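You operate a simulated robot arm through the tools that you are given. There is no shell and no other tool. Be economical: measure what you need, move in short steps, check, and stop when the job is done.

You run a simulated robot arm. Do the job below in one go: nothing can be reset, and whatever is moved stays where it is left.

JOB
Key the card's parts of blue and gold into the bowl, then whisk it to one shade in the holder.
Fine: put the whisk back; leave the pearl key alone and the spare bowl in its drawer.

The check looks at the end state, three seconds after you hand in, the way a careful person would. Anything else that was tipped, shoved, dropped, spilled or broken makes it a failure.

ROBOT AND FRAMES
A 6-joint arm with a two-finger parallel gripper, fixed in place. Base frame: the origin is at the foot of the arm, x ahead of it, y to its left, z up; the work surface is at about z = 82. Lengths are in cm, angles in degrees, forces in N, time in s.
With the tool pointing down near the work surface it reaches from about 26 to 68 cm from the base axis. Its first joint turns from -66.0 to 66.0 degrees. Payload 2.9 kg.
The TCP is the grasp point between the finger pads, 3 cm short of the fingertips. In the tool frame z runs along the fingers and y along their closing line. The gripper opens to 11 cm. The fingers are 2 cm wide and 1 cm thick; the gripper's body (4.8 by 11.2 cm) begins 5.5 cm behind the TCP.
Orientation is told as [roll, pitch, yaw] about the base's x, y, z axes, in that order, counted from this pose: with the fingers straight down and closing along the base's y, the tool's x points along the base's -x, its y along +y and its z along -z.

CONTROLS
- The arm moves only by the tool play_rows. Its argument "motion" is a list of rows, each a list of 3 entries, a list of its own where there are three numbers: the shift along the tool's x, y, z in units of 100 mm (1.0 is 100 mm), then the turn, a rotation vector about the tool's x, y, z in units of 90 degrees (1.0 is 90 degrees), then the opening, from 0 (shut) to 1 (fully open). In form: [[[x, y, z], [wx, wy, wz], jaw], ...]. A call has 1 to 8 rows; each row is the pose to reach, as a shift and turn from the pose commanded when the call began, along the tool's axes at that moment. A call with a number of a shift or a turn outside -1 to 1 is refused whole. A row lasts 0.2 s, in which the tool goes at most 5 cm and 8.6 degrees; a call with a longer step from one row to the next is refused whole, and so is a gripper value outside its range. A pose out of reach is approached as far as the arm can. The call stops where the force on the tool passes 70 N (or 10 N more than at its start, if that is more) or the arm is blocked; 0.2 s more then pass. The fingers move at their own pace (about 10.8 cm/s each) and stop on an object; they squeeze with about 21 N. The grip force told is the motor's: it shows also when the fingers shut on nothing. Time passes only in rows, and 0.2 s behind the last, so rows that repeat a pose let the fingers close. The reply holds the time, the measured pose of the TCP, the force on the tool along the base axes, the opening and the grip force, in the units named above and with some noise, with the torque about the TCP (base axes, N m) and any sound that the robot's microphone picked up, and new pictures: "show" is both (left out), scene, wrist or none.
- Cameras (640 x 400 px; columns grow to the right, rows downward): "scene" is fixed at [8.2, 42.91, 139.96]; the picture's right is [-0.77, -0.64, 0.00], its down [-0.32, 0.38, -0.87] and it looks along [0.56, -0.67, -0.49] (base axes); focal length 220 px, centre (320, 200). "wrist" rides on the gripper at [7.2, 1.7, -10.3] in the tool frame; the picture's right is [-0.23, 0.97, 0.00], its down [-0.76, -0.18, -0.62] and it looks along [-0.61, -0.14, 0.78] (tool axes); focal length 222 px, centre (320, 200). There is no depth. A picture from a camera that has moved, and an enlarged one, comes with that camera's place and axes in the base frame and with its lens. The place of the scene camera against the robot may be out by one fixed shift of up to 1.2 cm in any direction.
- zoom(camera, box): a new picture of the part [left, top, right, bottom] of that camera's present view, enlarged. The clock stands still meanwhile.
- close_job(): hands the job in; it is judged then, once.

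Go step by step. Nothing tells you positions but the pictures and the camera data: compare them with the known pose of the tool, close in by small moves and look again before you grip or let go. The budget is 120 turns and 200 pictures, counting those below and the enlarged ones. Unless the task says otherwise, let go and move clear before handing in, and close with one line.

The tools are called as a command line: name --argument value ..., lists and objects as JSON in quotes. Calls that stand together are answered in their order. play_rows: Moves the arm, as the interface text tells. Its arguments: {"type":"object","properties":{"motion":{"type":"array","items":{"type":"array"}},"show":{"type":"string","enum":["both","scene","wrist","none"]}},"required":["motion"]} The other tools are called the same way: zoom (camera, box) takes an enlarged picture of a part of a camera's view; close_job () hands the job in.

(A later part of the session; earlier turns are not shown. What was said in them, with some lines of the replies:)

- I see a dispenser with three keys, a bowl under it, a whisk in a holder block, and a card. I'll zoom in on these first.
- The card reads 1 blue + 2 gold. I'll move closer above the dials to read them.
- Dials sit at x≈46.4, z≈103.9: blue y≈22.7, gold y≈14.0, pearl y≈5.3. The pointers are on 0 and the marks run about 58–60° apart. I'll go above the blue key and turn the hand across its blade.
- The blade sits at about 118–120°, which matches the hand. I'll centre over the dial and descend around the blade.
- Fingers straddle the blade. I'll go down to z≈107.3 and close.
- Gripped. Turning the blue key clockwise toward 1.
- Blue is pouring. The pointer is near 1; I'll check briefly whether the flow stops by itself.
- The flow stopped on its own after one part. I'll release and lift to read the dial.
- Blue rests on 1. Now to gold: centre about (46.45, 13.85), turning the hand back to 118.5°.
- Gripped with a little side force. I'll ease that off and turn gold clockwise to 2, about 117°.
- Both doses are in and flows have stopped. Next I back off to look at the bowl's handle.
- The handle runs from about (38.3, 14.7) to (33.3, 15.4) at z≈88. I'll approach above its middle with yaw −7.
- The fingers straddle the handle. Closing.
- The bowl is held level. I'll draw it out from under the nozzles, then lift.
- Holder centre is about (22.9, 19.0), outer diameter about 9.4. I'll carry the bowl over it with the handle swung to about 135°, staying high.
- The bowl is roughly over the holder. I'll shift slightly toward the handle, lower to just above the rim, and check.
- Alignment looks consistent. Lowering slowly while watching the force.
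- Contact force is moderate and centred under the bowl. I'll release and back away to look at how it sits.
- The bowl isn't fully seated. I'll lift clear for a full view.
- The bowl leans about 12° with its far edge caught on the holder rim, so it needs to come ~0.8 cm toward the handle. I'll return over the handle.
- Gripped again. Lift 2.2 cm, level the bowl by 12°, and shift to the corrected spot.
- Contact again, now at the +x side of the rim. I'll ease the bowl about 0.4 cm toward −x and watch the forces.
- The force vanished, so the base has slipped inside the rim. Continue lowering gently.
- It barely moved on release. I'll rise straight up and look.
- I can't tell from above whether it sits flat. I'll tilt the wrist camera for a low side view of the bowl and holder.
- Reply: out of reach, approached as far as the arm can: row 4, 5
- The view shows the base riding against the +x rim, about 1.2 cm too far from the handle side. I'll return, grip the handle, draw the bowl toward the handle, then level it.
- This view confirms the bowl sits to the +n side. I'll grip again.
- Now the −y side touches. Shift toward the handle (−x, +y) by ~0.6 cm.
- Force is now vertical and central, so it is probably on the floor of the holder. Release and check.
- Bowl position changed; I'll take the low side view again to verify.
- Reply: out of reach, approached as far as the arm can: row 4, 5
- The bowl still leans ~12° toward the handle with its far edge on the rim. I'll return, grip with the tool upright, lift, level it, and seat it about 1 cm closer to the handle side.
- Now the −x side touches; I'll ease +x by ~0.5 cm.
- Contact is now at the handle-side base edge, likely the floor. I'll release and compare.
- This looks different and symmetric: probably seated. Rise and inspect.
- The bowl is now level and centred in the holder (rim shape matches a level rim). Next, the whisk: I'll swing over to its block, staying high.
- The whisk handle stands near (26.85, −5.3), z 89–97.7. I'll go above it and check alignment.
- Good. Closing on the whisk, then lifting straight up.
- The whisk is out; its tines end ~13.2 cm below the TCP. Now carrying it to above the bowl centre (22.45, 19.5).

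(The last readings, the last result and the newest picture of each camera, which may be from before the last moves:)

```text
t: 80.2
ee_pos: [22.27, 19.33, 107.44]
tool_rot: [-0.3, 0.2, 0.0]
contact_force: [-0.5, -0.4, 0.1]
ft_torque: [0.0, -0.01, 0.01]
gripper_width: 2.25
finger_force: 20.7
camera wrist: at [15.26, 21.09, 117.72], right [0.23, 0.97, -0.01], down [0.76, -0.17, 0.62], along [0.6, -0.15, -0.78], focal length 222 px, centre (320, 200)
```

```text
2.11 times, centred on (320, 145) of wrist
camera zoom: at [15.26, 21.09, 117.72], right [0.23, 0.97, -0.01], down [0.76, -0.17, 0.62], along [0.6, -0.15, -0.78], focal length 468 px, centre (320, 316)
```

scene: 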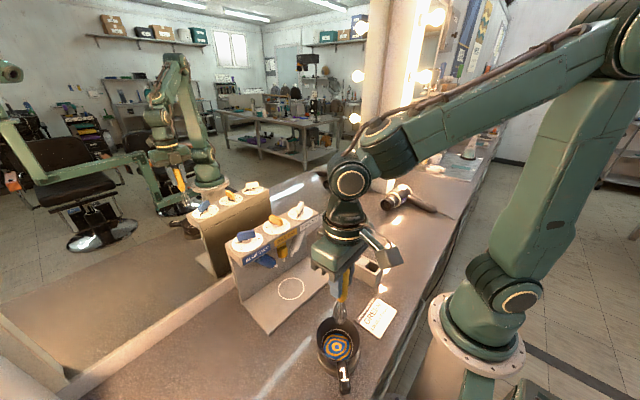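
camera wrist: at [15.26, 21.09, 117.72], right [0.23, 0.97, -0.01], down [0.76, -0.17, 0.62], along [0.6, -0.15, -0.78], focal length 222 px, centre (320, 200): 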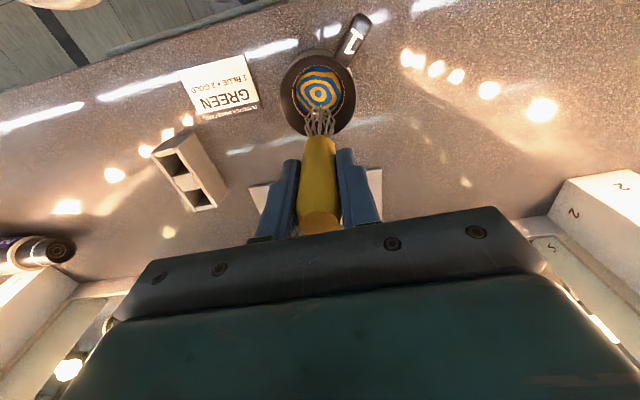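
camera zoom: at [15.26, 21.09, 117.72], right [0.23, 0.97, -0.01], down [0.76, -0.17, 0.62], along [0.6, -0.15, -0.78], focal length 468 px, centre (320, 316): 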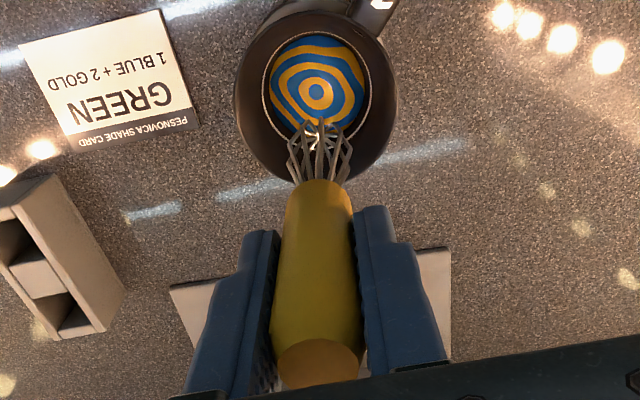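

Nearly centred. Small correction and lower partway.

play_rows --motion '[[[-0.03, -0.02, 0.25], [0, 0, 0], 0], [[-0.03, -0.02, 0.5], [0, 0, 0], 0], [[-0.03, -0.02, 0.68], [0, 0, 0], 0]]' --show "none"

zoom --camera "scene" --box '[290, 265, 390, 390]'

zoom --camera "wrist" --box '[230, 50, 410, 240]'

```text
t: 81.0
ee_pos: [22.74, 19.22, 100.53]
tool_rot: [-0.2, 0.1, 0.0]
contact_force: [-0.2, 0.0, -0.5]
ft_torque: [0.01, 0.04, -0.03]
gripper_width: 2.27
finger_force: 20.9
```

```text
3.20 times, centred on (340, 328) of scene
camera zoom: at [8.2, 42.91, 139.96], right [-0.77, -0.64, 0.0], down [-0.32, 0.38, -0.87], along [0.56, -0.67, -0.49], focal length 705 px, centre (256, -208)
```

zoom: 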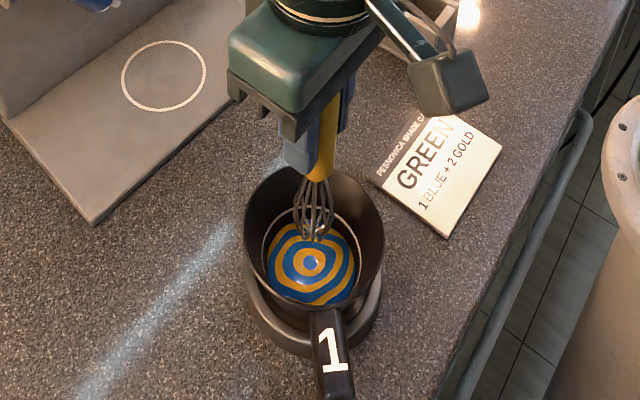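

```text
2.11 times, centred on (320, 145) of wrist
camera zoom: at [15.65, 20.82, 110.85], right [0.23, 0.97, -0.01], down [0.76, -0.17, 0.62], along [0.6, -0.15, -0.78], focal length 468 px, centre (320, 316)
```

zoom: 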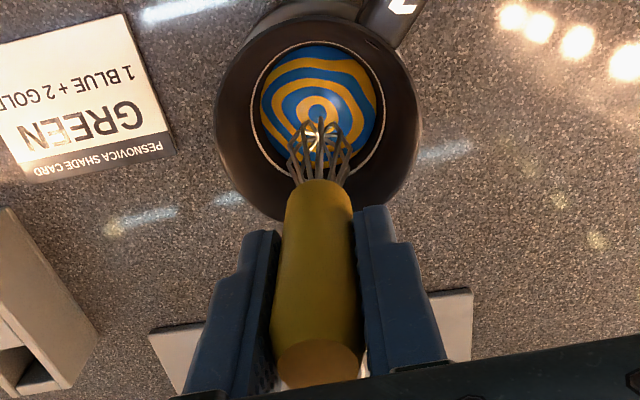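

play_rows --motion '[[[0, 0, 0.1], [0, 0, 0], 0], [[0, 0, 0.2], [0, 0, 0], 0], [[0, 0, 0.25], [0, 0, 0], 0]]' --show "none"

zoom --camera "scene" --box '[300, 280, 380, 380]'

zoom --camera "wrist" --box '[230, 50, 410, 240]'

```text
t: 81.8
ee_pos: [22.62, 19.08, 98.2]
tool_rot: [-0.3, 0.3, 0.0]
contact_force: [-0.2, -0.6, -1.1]
ft_torque: [0.01, -0.05, 0.0]
gripper_width: 2.27
finger_force: 20.9
```

```text
4.00 times, centred on (340, 330) of scene
camera zoom: at [8.2, 42.91, 139.96], right [-0.77, -0.64, 0.0], down [-0.32, 0.38, -0.87], along [0.56, -0.67, -0.49], focal length 882 px, centre (240, -320)
```

zoom: 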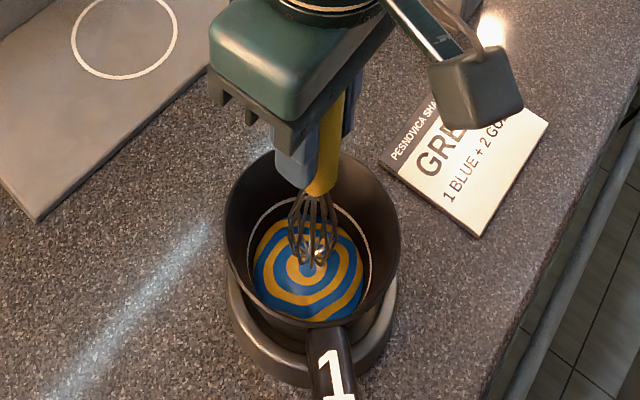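

```text
2.11 times, centred on (320, 145) of wrist
camera zoom: at [15.53, 20.79, 108.41], right [0.23, 0.97, -0.01], down [0.76, -0.17, 0.62], along [0.6, -0.15, -0.78], focal length 468 px, centre (320, 316)
```

zoom: 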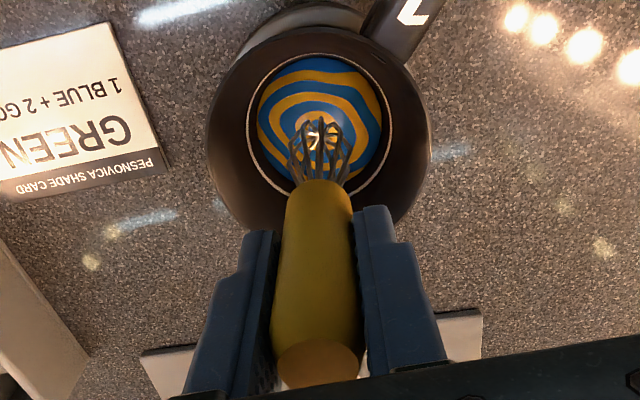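

play_rows --motion '[[[0, 0, 0.04], [0, 0, 0], 0], [[0, 0, 0.08], [0, 0, 0], 0]]' --show "none"

zoom --camera "scene" --box '[300, 280, 380, 380]'

```text
t: 82.4
ee_pos: [22.49, 19.09, 97.37]
tool_rot: [-0.3, 0.3, 0.0]
contact_force: [-0.6, 0.2, -0.4]
ft_torque: [0.05, -0.01, 0.02]
gripper_width: 2.26
finger_force: 20.4
```

```text
4.00 times, centred on (340, 330) of scene
camera zoom: at [8.2, 42.91, 139.96], right [-0.77, -0.64, 0.0], down [-0.32, 0.38, -0.87], along [0.56, -0.67, -0.49], focal length 882 px, centre (240, -320)
```

zoom: 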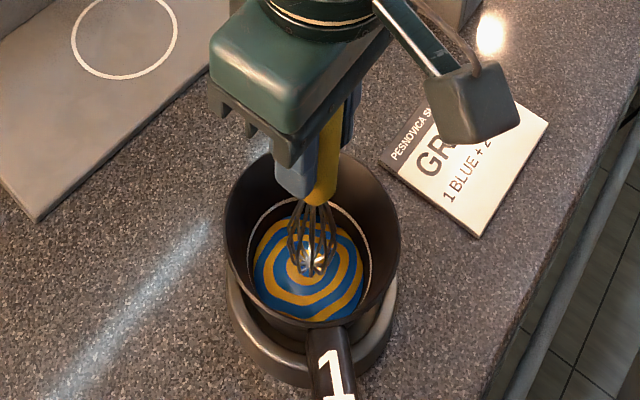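

play_rows --motion '[[[0, 0, 0.03], [0, 0, 0], 0], [[0, 0, 0.06], [0, 0, 0], 0]]' --show "none"

play_rows --motion '[[[0.05, 0, 0], [0, 0, 0], 0], [[0.07, 0.07, 0], [0, 0, 0], 0], [[0, 0.1, 0], [0, 0, 0], 0], [[-0.07, 0.07, 0], [0, 0, 0], 0], [[-0.1, 0, 0], [0, 0, 0], 0], [[-0.07, -0.07, 0], [0, 0, 0], 0], [[0, -0.1, 0], [0, 0, 0], 0], [[0.07, -0.07, 0], [0, 0, 0], 0]]' --show "none"

zoom --camera "scene" --box '[300, 280, 380, 380]'

```text
t: 83.0
ee_pos: [22.7, 19.09, 96.68]
tool_rot: [-0.2, 0.2, -0.1]
contact_force: [-0.1, 0.8, -0.9]
ft_torque: [-0.01, 0.01, 0.0]
gripper_width: 2.25
finger_force: 20.8
```

```text
t: 84.8
ee_pos: [21.82, 18.43, 96.65]
tool_rot: [-0.4, 0.2, -0.1]
contact_force: [-0.3, 0.0, -0.7]
ft_torque: [-0.04, 0.04, -0.02]
gripper_width: 2.25
finger_force: 21.0
```

```text
4.00 times, centred on (340, 330) of scene
camera zoom: at [8.2, 42.91, 139.96], right [-0.77, -0.64, 0.0], down [-0.32, 0.38, -0.87], along [0.56, -0.67, -0.49], focal length 882 px, centre (240, -320)
```

zoom: 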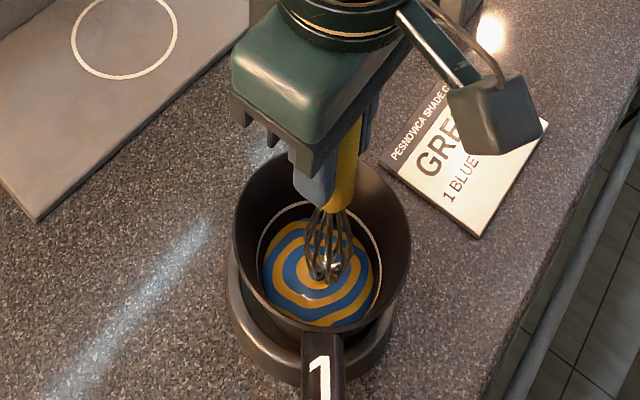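

The bowl slid ~0.5 cm inside the holder and the tines only skim the surface. I'll recentre, go deeper, and use smaller circles.

play_rows --motion '[[[-0.04, 0.04, 0], [0, 0, 0], 0], [[-0.04, 0.04, 0.03], [0, 0, 0], 0], [[-0.04, 0.04, 0.06], [0, 0, 0], 0]]' --show "none"

zoom --camera "wrist" --box '[230, 50, 410, 240]'

zoom --camera "scene" --box '[300, 280, 380, 380]'

```text
t: 85.6
ee_pos: [22.4, 18.81, 96.07]
tool_rot: [-0.3, 0.2, 0.0]
contact_force: [-0.3, -0.6, -0.4]
ft_torque: [0.0, 0.01, -0.02]
gripper_width: 2.26
finger_force: 21.1
```

```text
2.11 times, centred on (320, 145) of wrist
camera zoom: at [15.25, 20.54, 106.28], right [0.23, 0.97, -0.01], down [0.76, -0.17, 0.62], along [0.6, -0.15, -0.78], focal length 468 px, centre (320, 316)
```

zoom: 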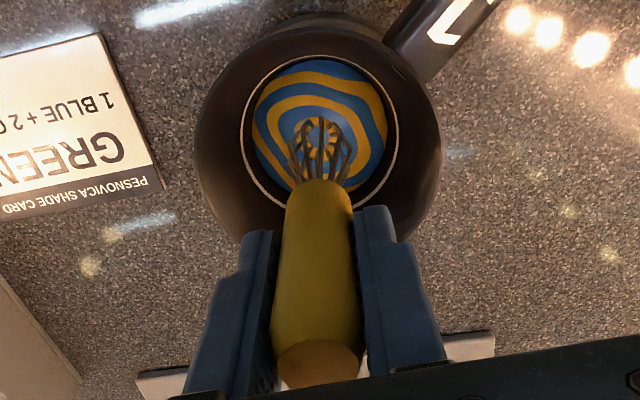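

```text
4.00 times, centred on (340, 330) of scene
camera zoom: at [8.2, 42.91, 139.96], right [-0.77, -0.64, 0.0], down [-0.32, 0.38, -0.87], along [0.56, -0.67, -0.49], focal length 882 px, centre (240, -320)
```

zoom: 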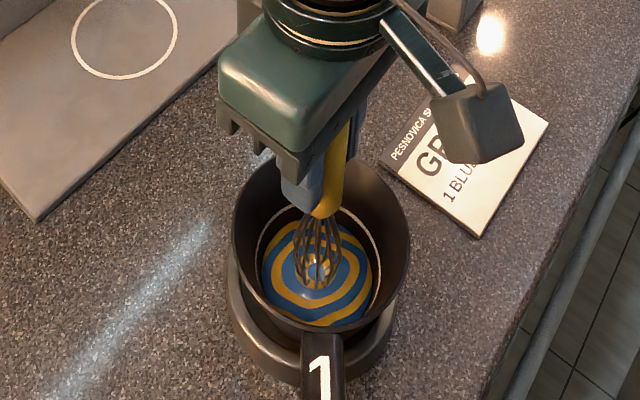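

play_rows --motion '[[[0.06, 0, 0.03], [0, 0, 0], 0], [[0.03, 0.055, 0.03], [0, 0, 0], 0], [[-0.03, 0.055, 0.03], [0, 0, 0], 0], [[-0.06, 0, 0.03], [0, 0, 0], 0], [[-0.03, -0.055, 0.03], [0, 0, 0], 0], [[0.03, -0.055, 0.03], [0, 0, 0], 0], [[0.06, 0, 0.03], [0, 0, 0], 0], [[0, 0, 0.03], [0, 0, 0], 0]]' --show "none"

zoom --camera "scene" --box '[300, 280, 380, 380]'

```text
t: 87.4
ee_pos: [22.25, 18.84, 95.7]
tool_rot: [-0.3, 0.3, 0.0]
contact_force: [-4.0, 0.0, 10.6]
ft_torque: [0.03, 0.47, 0.03]
gripper_width: 2.28
finger_force: 21.1
```

```text
4.00 times, centred on (340, 330) of scene
camera zoom: at [8.18, 42.9, 139.97], right [-0.77, -0.64, 0.0], down [-0.32, 0.38, -0.87], along [0.56, -0.67, -0.49], focal length 882 px, centre (240, -320)
```

zoom: 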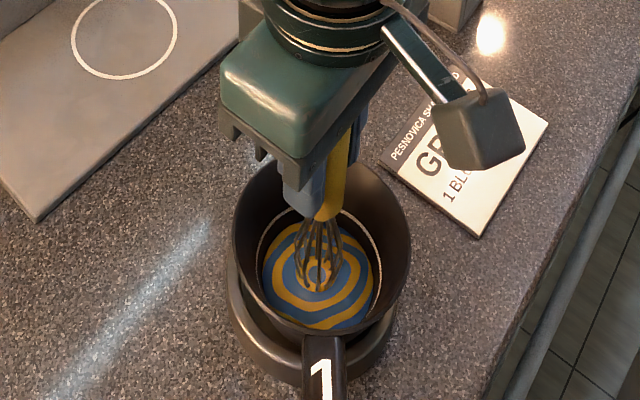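

Touching the floor at z≈95.7, and the colours start to dull, so mixing has begun. Raise 2.5 mm and keep stirring.

play_rows --motion '[[[0.06, 0, -0.025], [0, 0, 0], 0], [[0.03, 0.06, -0.025], [0, 0, 0], 0], [[-0.03, 0.06, -0.025], [0, 0, 0], 0], [[-0.07, 0, -0.025], [0, 0, 0], 0], [[-0.03, -0.06, -0.025], [0, 0, 0], 0], [[0.03, -0.06, -0.025], [0, 0, 0], 0], [[0.07, 0, -0.025], [0, 0, 0], 0], [[0, 0, -0.025], [0, 0, 0], 0]]' --show "none"

play_rows --motion '[[[0.07, 0, 0], [0, 0, 0], 0], [[0.03, 0.07, 0], [0, 0, 0], 0], [[-0.03, 0.07, 0], [0, 0, 0], 0], [[-0.07, 0, 0], [0, 0, 0], 0], [[-0.03, -0.07, 0], [0, 0, 0], 0], [[0.03, -0.07, 0], [0, 0, 0], 0], [[0.07, 0, 0], [0, 0, 0], 0], [[0, 0, 0], [0, 0, 0], 0]]' --show "none"

play_rows --motion '[[[0.07, 0, 0], [0, 0, 0], 0], [[0.03, 0.07, 0], [0, 0, 0], 0], [[-0.03, 0.07, 0], [0, 0, 0], 0], [[-0.07, 0, 0], [0, 0, 0], 0], [[-0.03, -0.07, 0], [0, 0, 0], 0], [[0.03, -0.07, 0], [0, 0, 0], 0], [[0.07, 0, 0], [0, 0, 0], 0], [[0, 0, 0], [0, 0, 0], 0]]' --show "none"

zoom --camera "scene" --box '[300, 280, 380, 380]'

```text
t: 89.2
ee_pos: [22.26, 18.85, 96.03]
tool_rot: [-0.3, 0.2, 0.0]
contact_force: [0.0, -0.5, -0.4]
ft_torque: [-0.01, 0.0, -0.02]
gripper_width: 2.28
finger_force: 21.0
```

```text
t: 91.0
ee_pos: [22.33, 18.76, 95.98]
tool_rot: [-0.3, 0.2, 0.1]
contact_force: [0.0, 0.6, 0.0]
ft_torque: [0.01, -0.06, 0.0]
gripper_width: 2.28
finger_force: 21.0
```

```text
t: 92.8
ee_pos: [22.28, 18.91, 95.94]
tool_rot: [-0.3, 0.3, 0.1]
contact_force: [-0.5, 0.0, -0.7]
ft_torque: [-0.01, 0.01, -0.03]
gripper_width: 2.25
finger_force: 20.9
```

```text
4.00 times, centred on (340, 330) of scene
camera zoom: at [8.2, 42.91, 139.96], right [-0.77, -0.64, 0.0], down [-0.32, 0.38, -0.87], along [0.56, -0.67, -0.49], focal length 882 px, centre (240, -320)
```

zoom: 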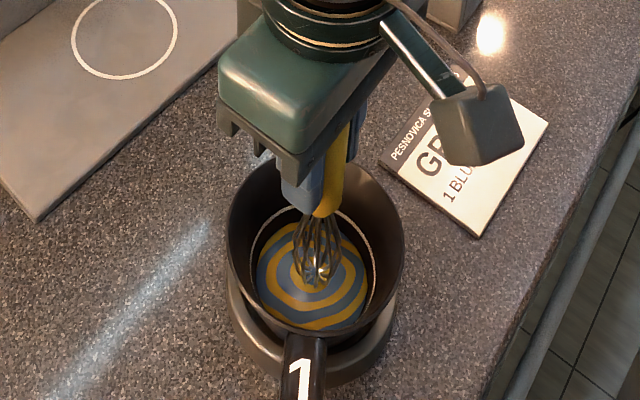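

Mixing is progressing slowly; more vigorous strokes within ±0.9 cm.

play_rows --motion '[[[0.09, 0, 0], [0, 0, 0], 0], [[-0.07, 0.06, 0], [0, 0, 0], 0], [[0.03, -0.09, 0], [0, 0, 0], 0], [[0.03, 0.09, 0], [0, 0, 0], 0], [[-0.07, -0.06, 0], [0, 0, 0], 0], [[0.09, 0, 0], [0, 0, 0], 0], [[-0.09, 0, 0], [0, 0, 0], 0], [[0, 0, 0], [0, 0, 0], 0]]' --show "none"

play_rows --motion '[[[0.09, 0, 0], [0, 0, 0], 0], [[-0.07, 0.06, 0], [0, 0, 0], 0], [[0.03, -0.09, 0], [0, 0, 0], 0], [[0.03, 0.09, 0], [0, 0, 0], 0], [[-0.07, -0.06, 0], [0, 0, 0], 0], [[0.09, 0, 0], [0, 0, 0], 0], [[-0.09, 0, 0], [0, 0, 0], 0], [[0, 0, 0], [0, 0, 0], 0]]' --show "none"

play_rows --motion '[[[0.09, 0, 0], [0, 0, 0], 0], [[-0.07, 0.06, 0], [0, 0, 0], 0], [[0.03, -0.09, 0], [0, 0, 0], 0], [[0.03, 0.09, 0], [0, 0, 0], 0], [[-0.07, -0.06, 0], [0, 0, 0], 0], [[0.09, 0, 0], [0, 0, 0], 0], [[-0.09, 0, 0], [0, 0, 0], 0], [[0, 0, 0], [0, 0, 0], 0]]' --show "none"

zoom --camera "scene" --box '[300, 280, 380, 380]'

zoom --camera "wrist" --box '[230, 50, 410, 240]'

```text
t: 94.6
ee_pos: [22.39, 18.86, 96.1]
tool_rot: [-0.4, 0.2, 0.0]
contact_force: [-1.6, 0.8, -0.2]
ft_torque: [0.02, -0.02, -0.02]
gripper_width: 2.25
finger_force: 21.0
```

```text
t: 96.4
ee_pos: [22.28, 18.89, 96.08]
tool_rot: [-0.3, 0.2, 0.0]
contact_force: [0.4, -0.1, -0.5]
ft_torque: [0.01, 0.01, 0.0]
gripper_width: 2.24
finger_force: 20.6
```

```text
t: 98.2
ee_pos: [22.53, 18.78, 96.01]
tool_rot: [-0.3, 0.2, 0.0]
contact_force: [0.3, 0.4, 0.3]
ft_torque: [-0.01, 0.0, 0.02]
gripper_width: 2.24
finger_force: 20.6
```

```text
4.00 times, centred on (340, 330) of scene
camera zoom: at [8.2, 42.91, 139.96], right [-0.77, -0.64, 0.0], down [-0.32, 0.38, -0.87], along [0.56, -0.67, -0.49], focal length 882 px, centre (240, -320)
```

zoom: 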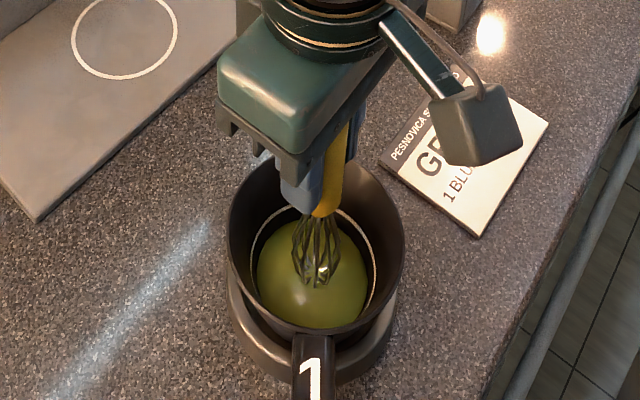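

```text
2.11 times, centred on (320, 145) of wrist
camera zoom: at [15.29, 20.56, 106.16], right [0.23, 0.97, -0.01], down [0.76, -0.17, 0.62], along [0.6, -0.15, -0.78], focal length 468 px, centre (320, 316)
```

zoom: 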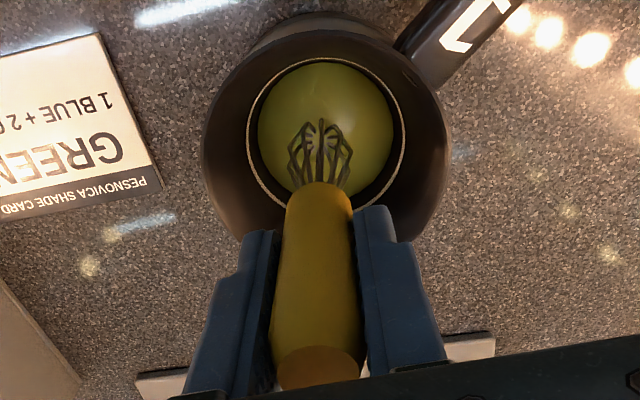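

Uniform green. Lift the whisk slowly, let it drain over the bowl, then carry it back.

play_rows --motion '[[[0, 0, -0.08], [0, 0, 0], 0], [[0, 0, -0.2], [0, 0, 0], 0], [[0, 0, -0.35], [0, 0, 0], 0], [[0, 0, -0.5], [0, 0, 0], 0], [[0, 0, -0.7], [0, 0, 0], 0], [[0, 0, -0.9], [0, 0, 0], 0], [[0, 0, -1.0], [0, 0, 0], 0], [[0, 0, -1.0], [0, 0, 0], 0]]' --show "none"

play_rows --motion '[[[0, 0, -0.1], [0, 0, 0], 0], [[0, 0, -0.12], [0, 0, 0], 0], [[0, 0, -0.12], [0, 0, 0], 0], [[0, 0, -0.12], [0, 0, 0], 0], [[0, 0, -0.12], [0, 0, 0], 0]]'

zoom --camera "scene" --box '[290, 265, 390, 390]'

```text
t: 100.0
ee_pos: [22.25, 18.97, 105.87]
tool_rot: [-0.3, 0.2, 0.1]
contact_force: [0.3, -0.1, -0.5]
ft_torque: [0.0, 0.01, -0.03]
gripper_width: 2.28
finger_force: 20.6
```

```text
t: 101.2
ee_pos: [22.46, 18.87, 107.09]
tool_rot: [-0.3, 0.2, 0.0]
contact_force: [-0.2, 0.2, 0.0]
ft_torque: [0.03, -0.04, 0.01]
gripper_width: 2.23
finger_force: 21.3
camera wrist: at [15.27, 20.6, 117.41], right [0.23, 0.97, -0.01], down [0.76, -0.17, 0.62], along [0.6, -0.15, -0.78], focal length 222 px, centre (320, 200)
```

scene: 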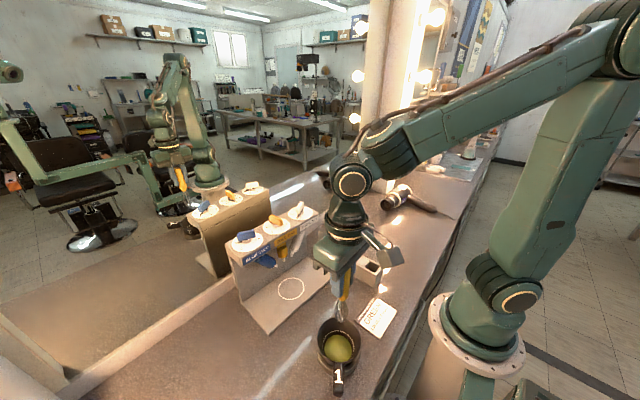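
wrist: 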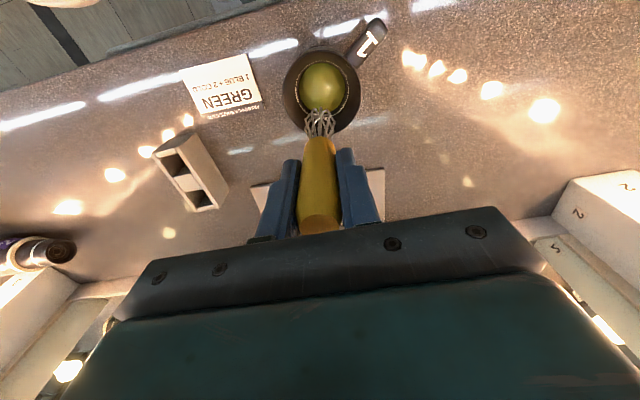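

```text
3.20 times, centred on (340, 328) of scene
camera zoom: at [8.2, 42.91, 139.96], right [-0.77, -0.64, 0.0], down [-0.32, 0.38, -0.87], along [0.56, -0.67, -0.49], focal length 705 px, centre (256, -208)
```

zoom: 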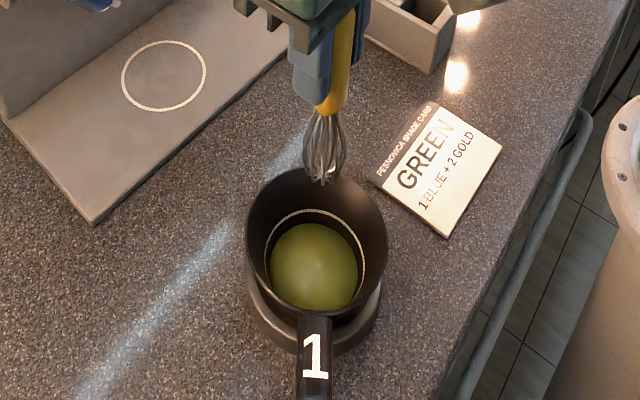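

Uniform and level. Carrying the whisk back above its slot.

play_rows --motion '[[[-0.05, -0.25, 0], [0, 0, 0], 0], [[-0.1, -0.55, 0], [0, 0, 0], 0], [[-0.152, -0.805, 0], [0, 0, 0], 0]]' --show "none"

play_rows --motion '[[[-0.05, -0.3, 0], [0, 0, 0], 0], [[-0.1, -0.6, 0], [0, 0, 0], 0], [[-0.152, -0.805, 0], [0, 0, 0], 0]]' --show "none"

play_rows --motion '[[[-0.05, -0.3, 0], [0, 0, 0], 0], [[-0.1, -0.6, 0], [0, 0, 0], 0], [[-0.15, -0.805, 0], [0, 0, 0], 0], [[-0.15, -0.805, 0.1], [0, 0, 0], 0], [[-0.15, -0.805, 0.2], [0, 0, 0], 0]]' --show "wrist"

zoom --camera "wrist" --box '[250, 50, 400, 200]'

zoom --camera "scene" --box '[320, 195, 420, 295]'

```text
t: 102.0
ee_pos: [24.02, 10.83, 107.21]
tool_rot: [-0.4, 0.2, 0.0]
contact_force: [0.5, -0.9, 0.3]
ft_torque: [0.03, -0.01, 0.01]
gripper_width: 2.25
finger_force: 21.2
```

```text
t: 102.8
ee_pos: [25.63, 2.8, 107.33]
tool_rot: [-0.3, 0.2, 0.0]
contact_force: [0.0, -0.1, -0.2]
ft_torque: [0.03, 0.0, 0.0]
gripper_width: 2.26
finger_force: 21.0
```

```text
t: 104.0
ee_pos: [26.97, -5.34, 105.49]
tool_rot: [-0.2, 0.3, 0.0]
contact_force: [0.2, -0.4, 0.3]
ft_torque: [0.02, -0.04, 0.03]
gripper_width: 2.26
finger_force: 21.2
camera wrist: at [19.8, -3.58, 115.65], right [0.23, 0.97, -0.01], down [0.76, -0.17, 0.62], along [0.6, -0.15, -0.78], focal length 222 px, centre (320, 200)
```

wrist: 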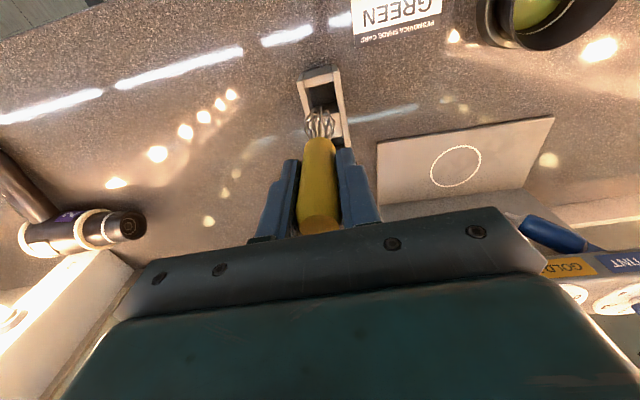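

```text
2.67 times, centred on (325, 125) of wrist
camera zoom: at [19.8, -3.58, 115.65], right [0.23, 0.97, -0.01], down [0.76, -0.17, 0.62], along [0.6, -0.15, -0.78], focal length 592 px, centre (307, 400)
```

zoom: 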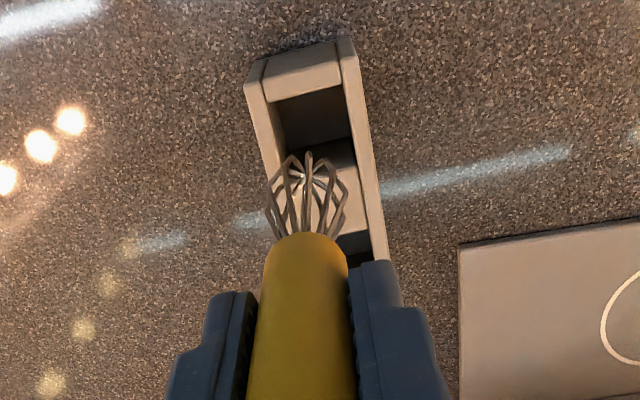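

```text
4.00 times, centred on (370, 245) of scene
camera zoom: at [8.2, 42.91, 139.96], right [-0.77, -0.64, 0.0], down [-0.32, 0.38, -0.87], along [0.56, -0.67, -0.49], focal length 882 px, centre (120, 20)
```

zoom: 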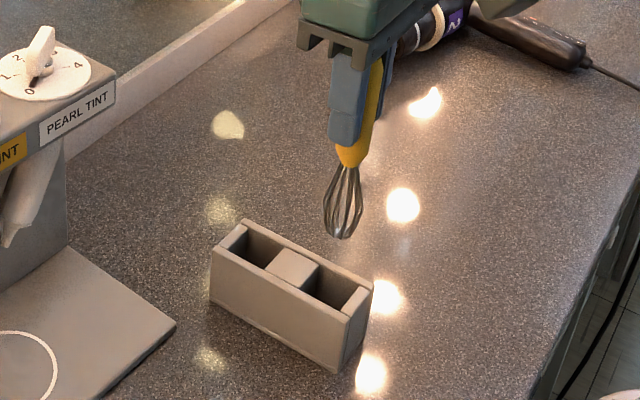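

play_rows --motion '[[[0, 0.005, 0.25], [0, 0, 0], 0], [[0, 0.005, 0.5], [0, 0, 0], 0]]' --show "none"

zoom --camera "wrist" --box '[260, 50, 380, 170]'

zoom --camera "scene" --box '[335, 225, 405, 295]'

```text
t: 104.6
ee_pos: [26.79, -5.17, 100.39]
tool_rot: [-0.3, 0.2, 0.0]
contact_force: [0.6, -0.1, 0.1]
ft_torque: [0.02, 0.01, -0.01]
gripper_width: 2.25
finger_force: 21.1
```

```text
3.33 times, centred on (320, 110) of wrist
camera zoom: at [19.79, -3.5, 110.52], right [0.23, 0.97, -0.01], down [0.76, -0.17, 0.62], along [0.6, -0.15, -0.78], focal length 740 px, centre (320, 500)
```

zoom: 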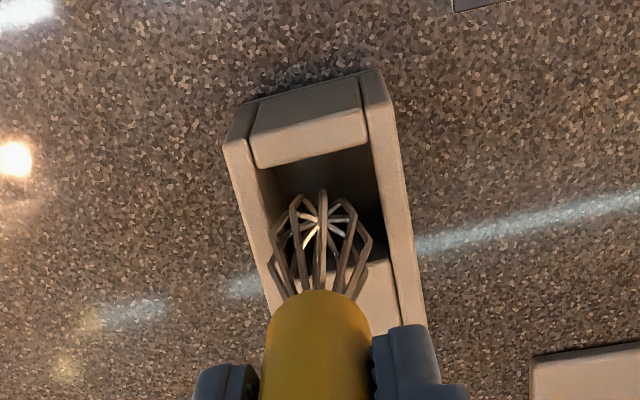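

```text
5.71 times, centred on (370, 260) of scene
camera zoom: at [8.2, 42.91, 139.96], right [-0.77, -0.64, 0.0], down [-0.32, 0.38, -0.87], along [0.56, -0.67, -0.49], focal length 1260 px, centre (34, -143)
```

zoom: 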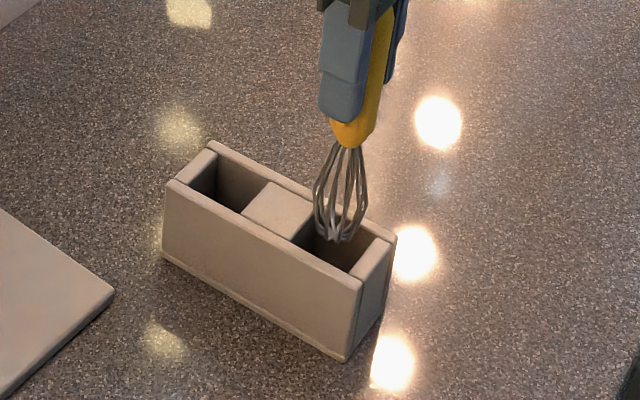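

play_rows --motion '[[[0, 0.005, 0.1], [0, 0, 0], 0], [[0, 0.005, 0.2], [0, 0, 0], 0], [[0, 0.005, 0.3], [0, 0, 0], 0], [[0, 0.005, 0.38], [0, 0, 0], 0]]' --show "none"

zoom --camera "scene" --box '[335, 225, 405, 295]'

```text
t: 105.6
ee_pos: [26.88, -5.02, 96.44]
tool_rot: [-0.3, 0.3, 0.0]
contact_force: [-0.3, 0.0, -0.4]
ft_torque: [0.01, 0.01, -0.01]
gripper_width: 2.24
finger_force: 21.2
```

```text
5.71 times, centred on (370, 260) of scene
camera zoom: at [8.2, 42.91, 139.96], right [-0.77, -0.64, 0.0], down [-0.32, 0.38, -0.87], along [0.56, -0.67, -0.49], focal length 1260 px, centre (34, -143)
```

zoom: 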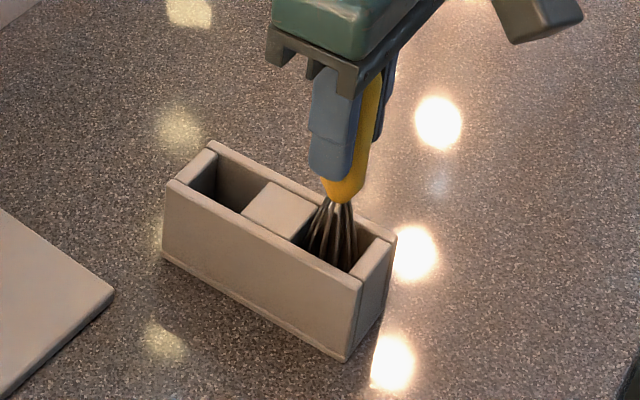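

It's going in cleanly. Final bit, small steps.

play_rows --motion '[[[0, -0.005, 0.04], [0, 0, 0], 0], [[0, -0.01, 0.075], [0, 0, 0], 0]]' --show "none"

play_rows --motion '[[[0, 0, 0.01], [0, 0, 0], 0]]' --show "none"

```text
t: 106.2
ee_pos: [26.87, -5.25, 95.91]
tool_rot: [-0.3, 0.2, 0.0]
contact_force: [0.4, 0.5, -0.7]
ft_torque: [-0.01, -0.01, -0.03]
gripper_width: 2.25
finger_force: 21.1
```

```text
t: 106.6
ee_pos: [26.82, -5.17, 95.7]
tool_rot: [-0.3, 0.2, 0.0]
contact_force: [0.2, -1.0, -0.3]
ft_torque: [-0.02, 0.05, 0.0]
gripper_width: 2.26
finger_force: 21.1
```

play_rows --motion '[[[0, 0, 0.01], [0, 0, 0], 0], [[0, 0, 0.01], [0, 0, 0], 0.1], [[0, 0, 0.01], [0, 0, 0], 0.25], [[0, 0, 0.01], [0, 0, 0], 0.45], [[0, 0, 0.01], [0, 0, 0], 0.45]]' --show "wrist"

zoom --camera "scene" --box '[335, 225, 405, 295]'

```text
t: 107.8
ee_pos: [26.84, -5.25, 95.56]
tool_rot: [-0.3, 0.2, 0.0]
contact_force: [0.7, 0.1, 0.1]
ft_torque: [-0.03, -0.03, -0.03]
gripper_width: 4.98
finger_force: 0.1
camera wrist: at [19.75, -3.58, 105.86], right [0.23, 0.97, -0.01], down [0.76, -0.17, 0.62], along [0.6, -0.15, -0.78], focal length 222 px, centre (320, 200)
```

wrist: 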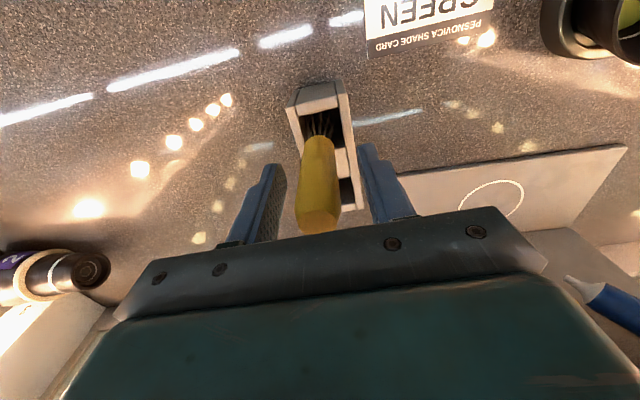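

```text
5.71 times, centred on (370, 260) of scene
camera zoom: at [8.2, 42.91, 139.96], right [-0.77, -0.64, 0.0], down [-0.32, 0.38, -0.87], along [0.56, -0.67, -0.49], focal length 1260 px, centre (34, -143)
```

zoom: 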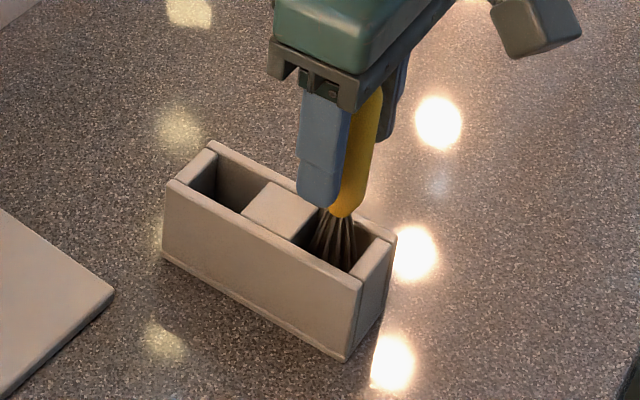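

Released. Retreat straight up and view the final state.

play_rows --motion '[[[0, 0, -0.2], [0, 0, 0], 0.45], [[0, 0, -0.5], [0, 0, 0], 0.45], [[0, 0, -0.95], [0, 0, 0], 0.45], [[-0.3, 0, -1.0], [0, 0, 0], 0.45], [[-0.6, 0, -1.0], [0, 0, 0], 0.45]]'

zoom --camera "scene" --box '[220, 190, 420, 395]'

zoom --camera "scene" --box '[300, 300, 380, 395]'

```text
t: 109.0
ee_pos: [33.01, -5.16, 105.72]
tool_rot: [-0.2, 0.2, 0.0]
contact_force: [0.0, 0.4, -0.5]
ft_torque: [0.02, 0.03, 0.01]
gripper_width: 4.93
finger_force: 0.1
camera wrist: at [25.85, -3.47, 116.0], right [0.23, 0.97, -0.01], down [0.76, -0.17, 0.62], along [0.6, -0.15, -0.78], focal length 222 px, centre (320, 200)
```

scene: 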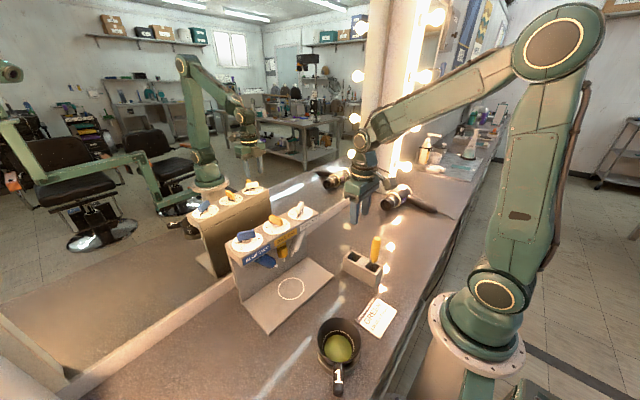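
wrist: 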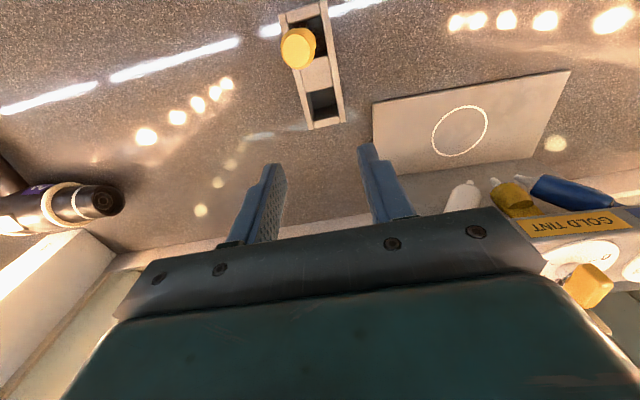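

```text
1.95 times, centred on (320, 292) of scene
camera zoom: at [8.2, 42.91, 139.96], right [-0.77, -0.64, 0.0], down [-0.32, 0.38, -0.87], along [0.56, -0.67, -0.49], focal length 430 px, centre (320, 20)
```

zoom: 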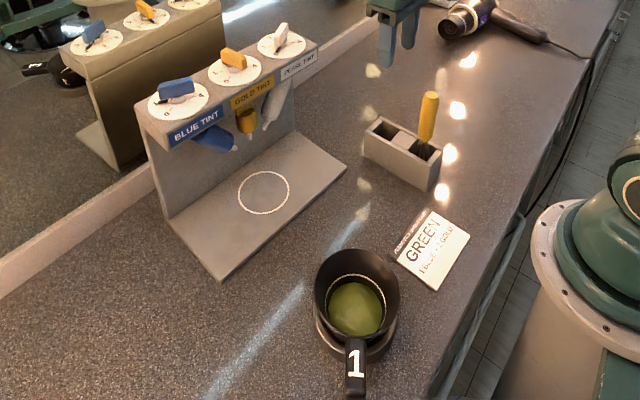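

```text
4.21 times, centred on (340, 348) of scene
camera zoom: at [8.2, 42.91, 139.96], right [-0.77, -0.64, 0.0], down [-0.32, 0.38, -0.87], along [0.56, -0.67, -0.49], focal length 928 px, centre (236, -421)
```

zoom: 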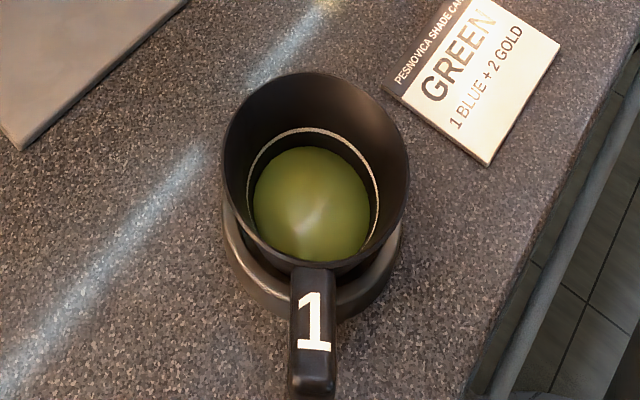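

The bowl of uniform green sits in the holder, the whisk is back in its slot and the pearl key is untouched, so I'm handing in.

close_job

```text
The job is handed in.
```

I keyed in 1 part blue and 2 parts gold, whisked it to one even green in the bowl in the round holder, and put the whisk back. I handed the job in with the gripper empty and clear. I never touched the pearl key or the spare bowl, and the blue and gold keys are still at 1 and 2. The bowl took several tries to seat, and in the last pictures it looked level with nothing spilled.
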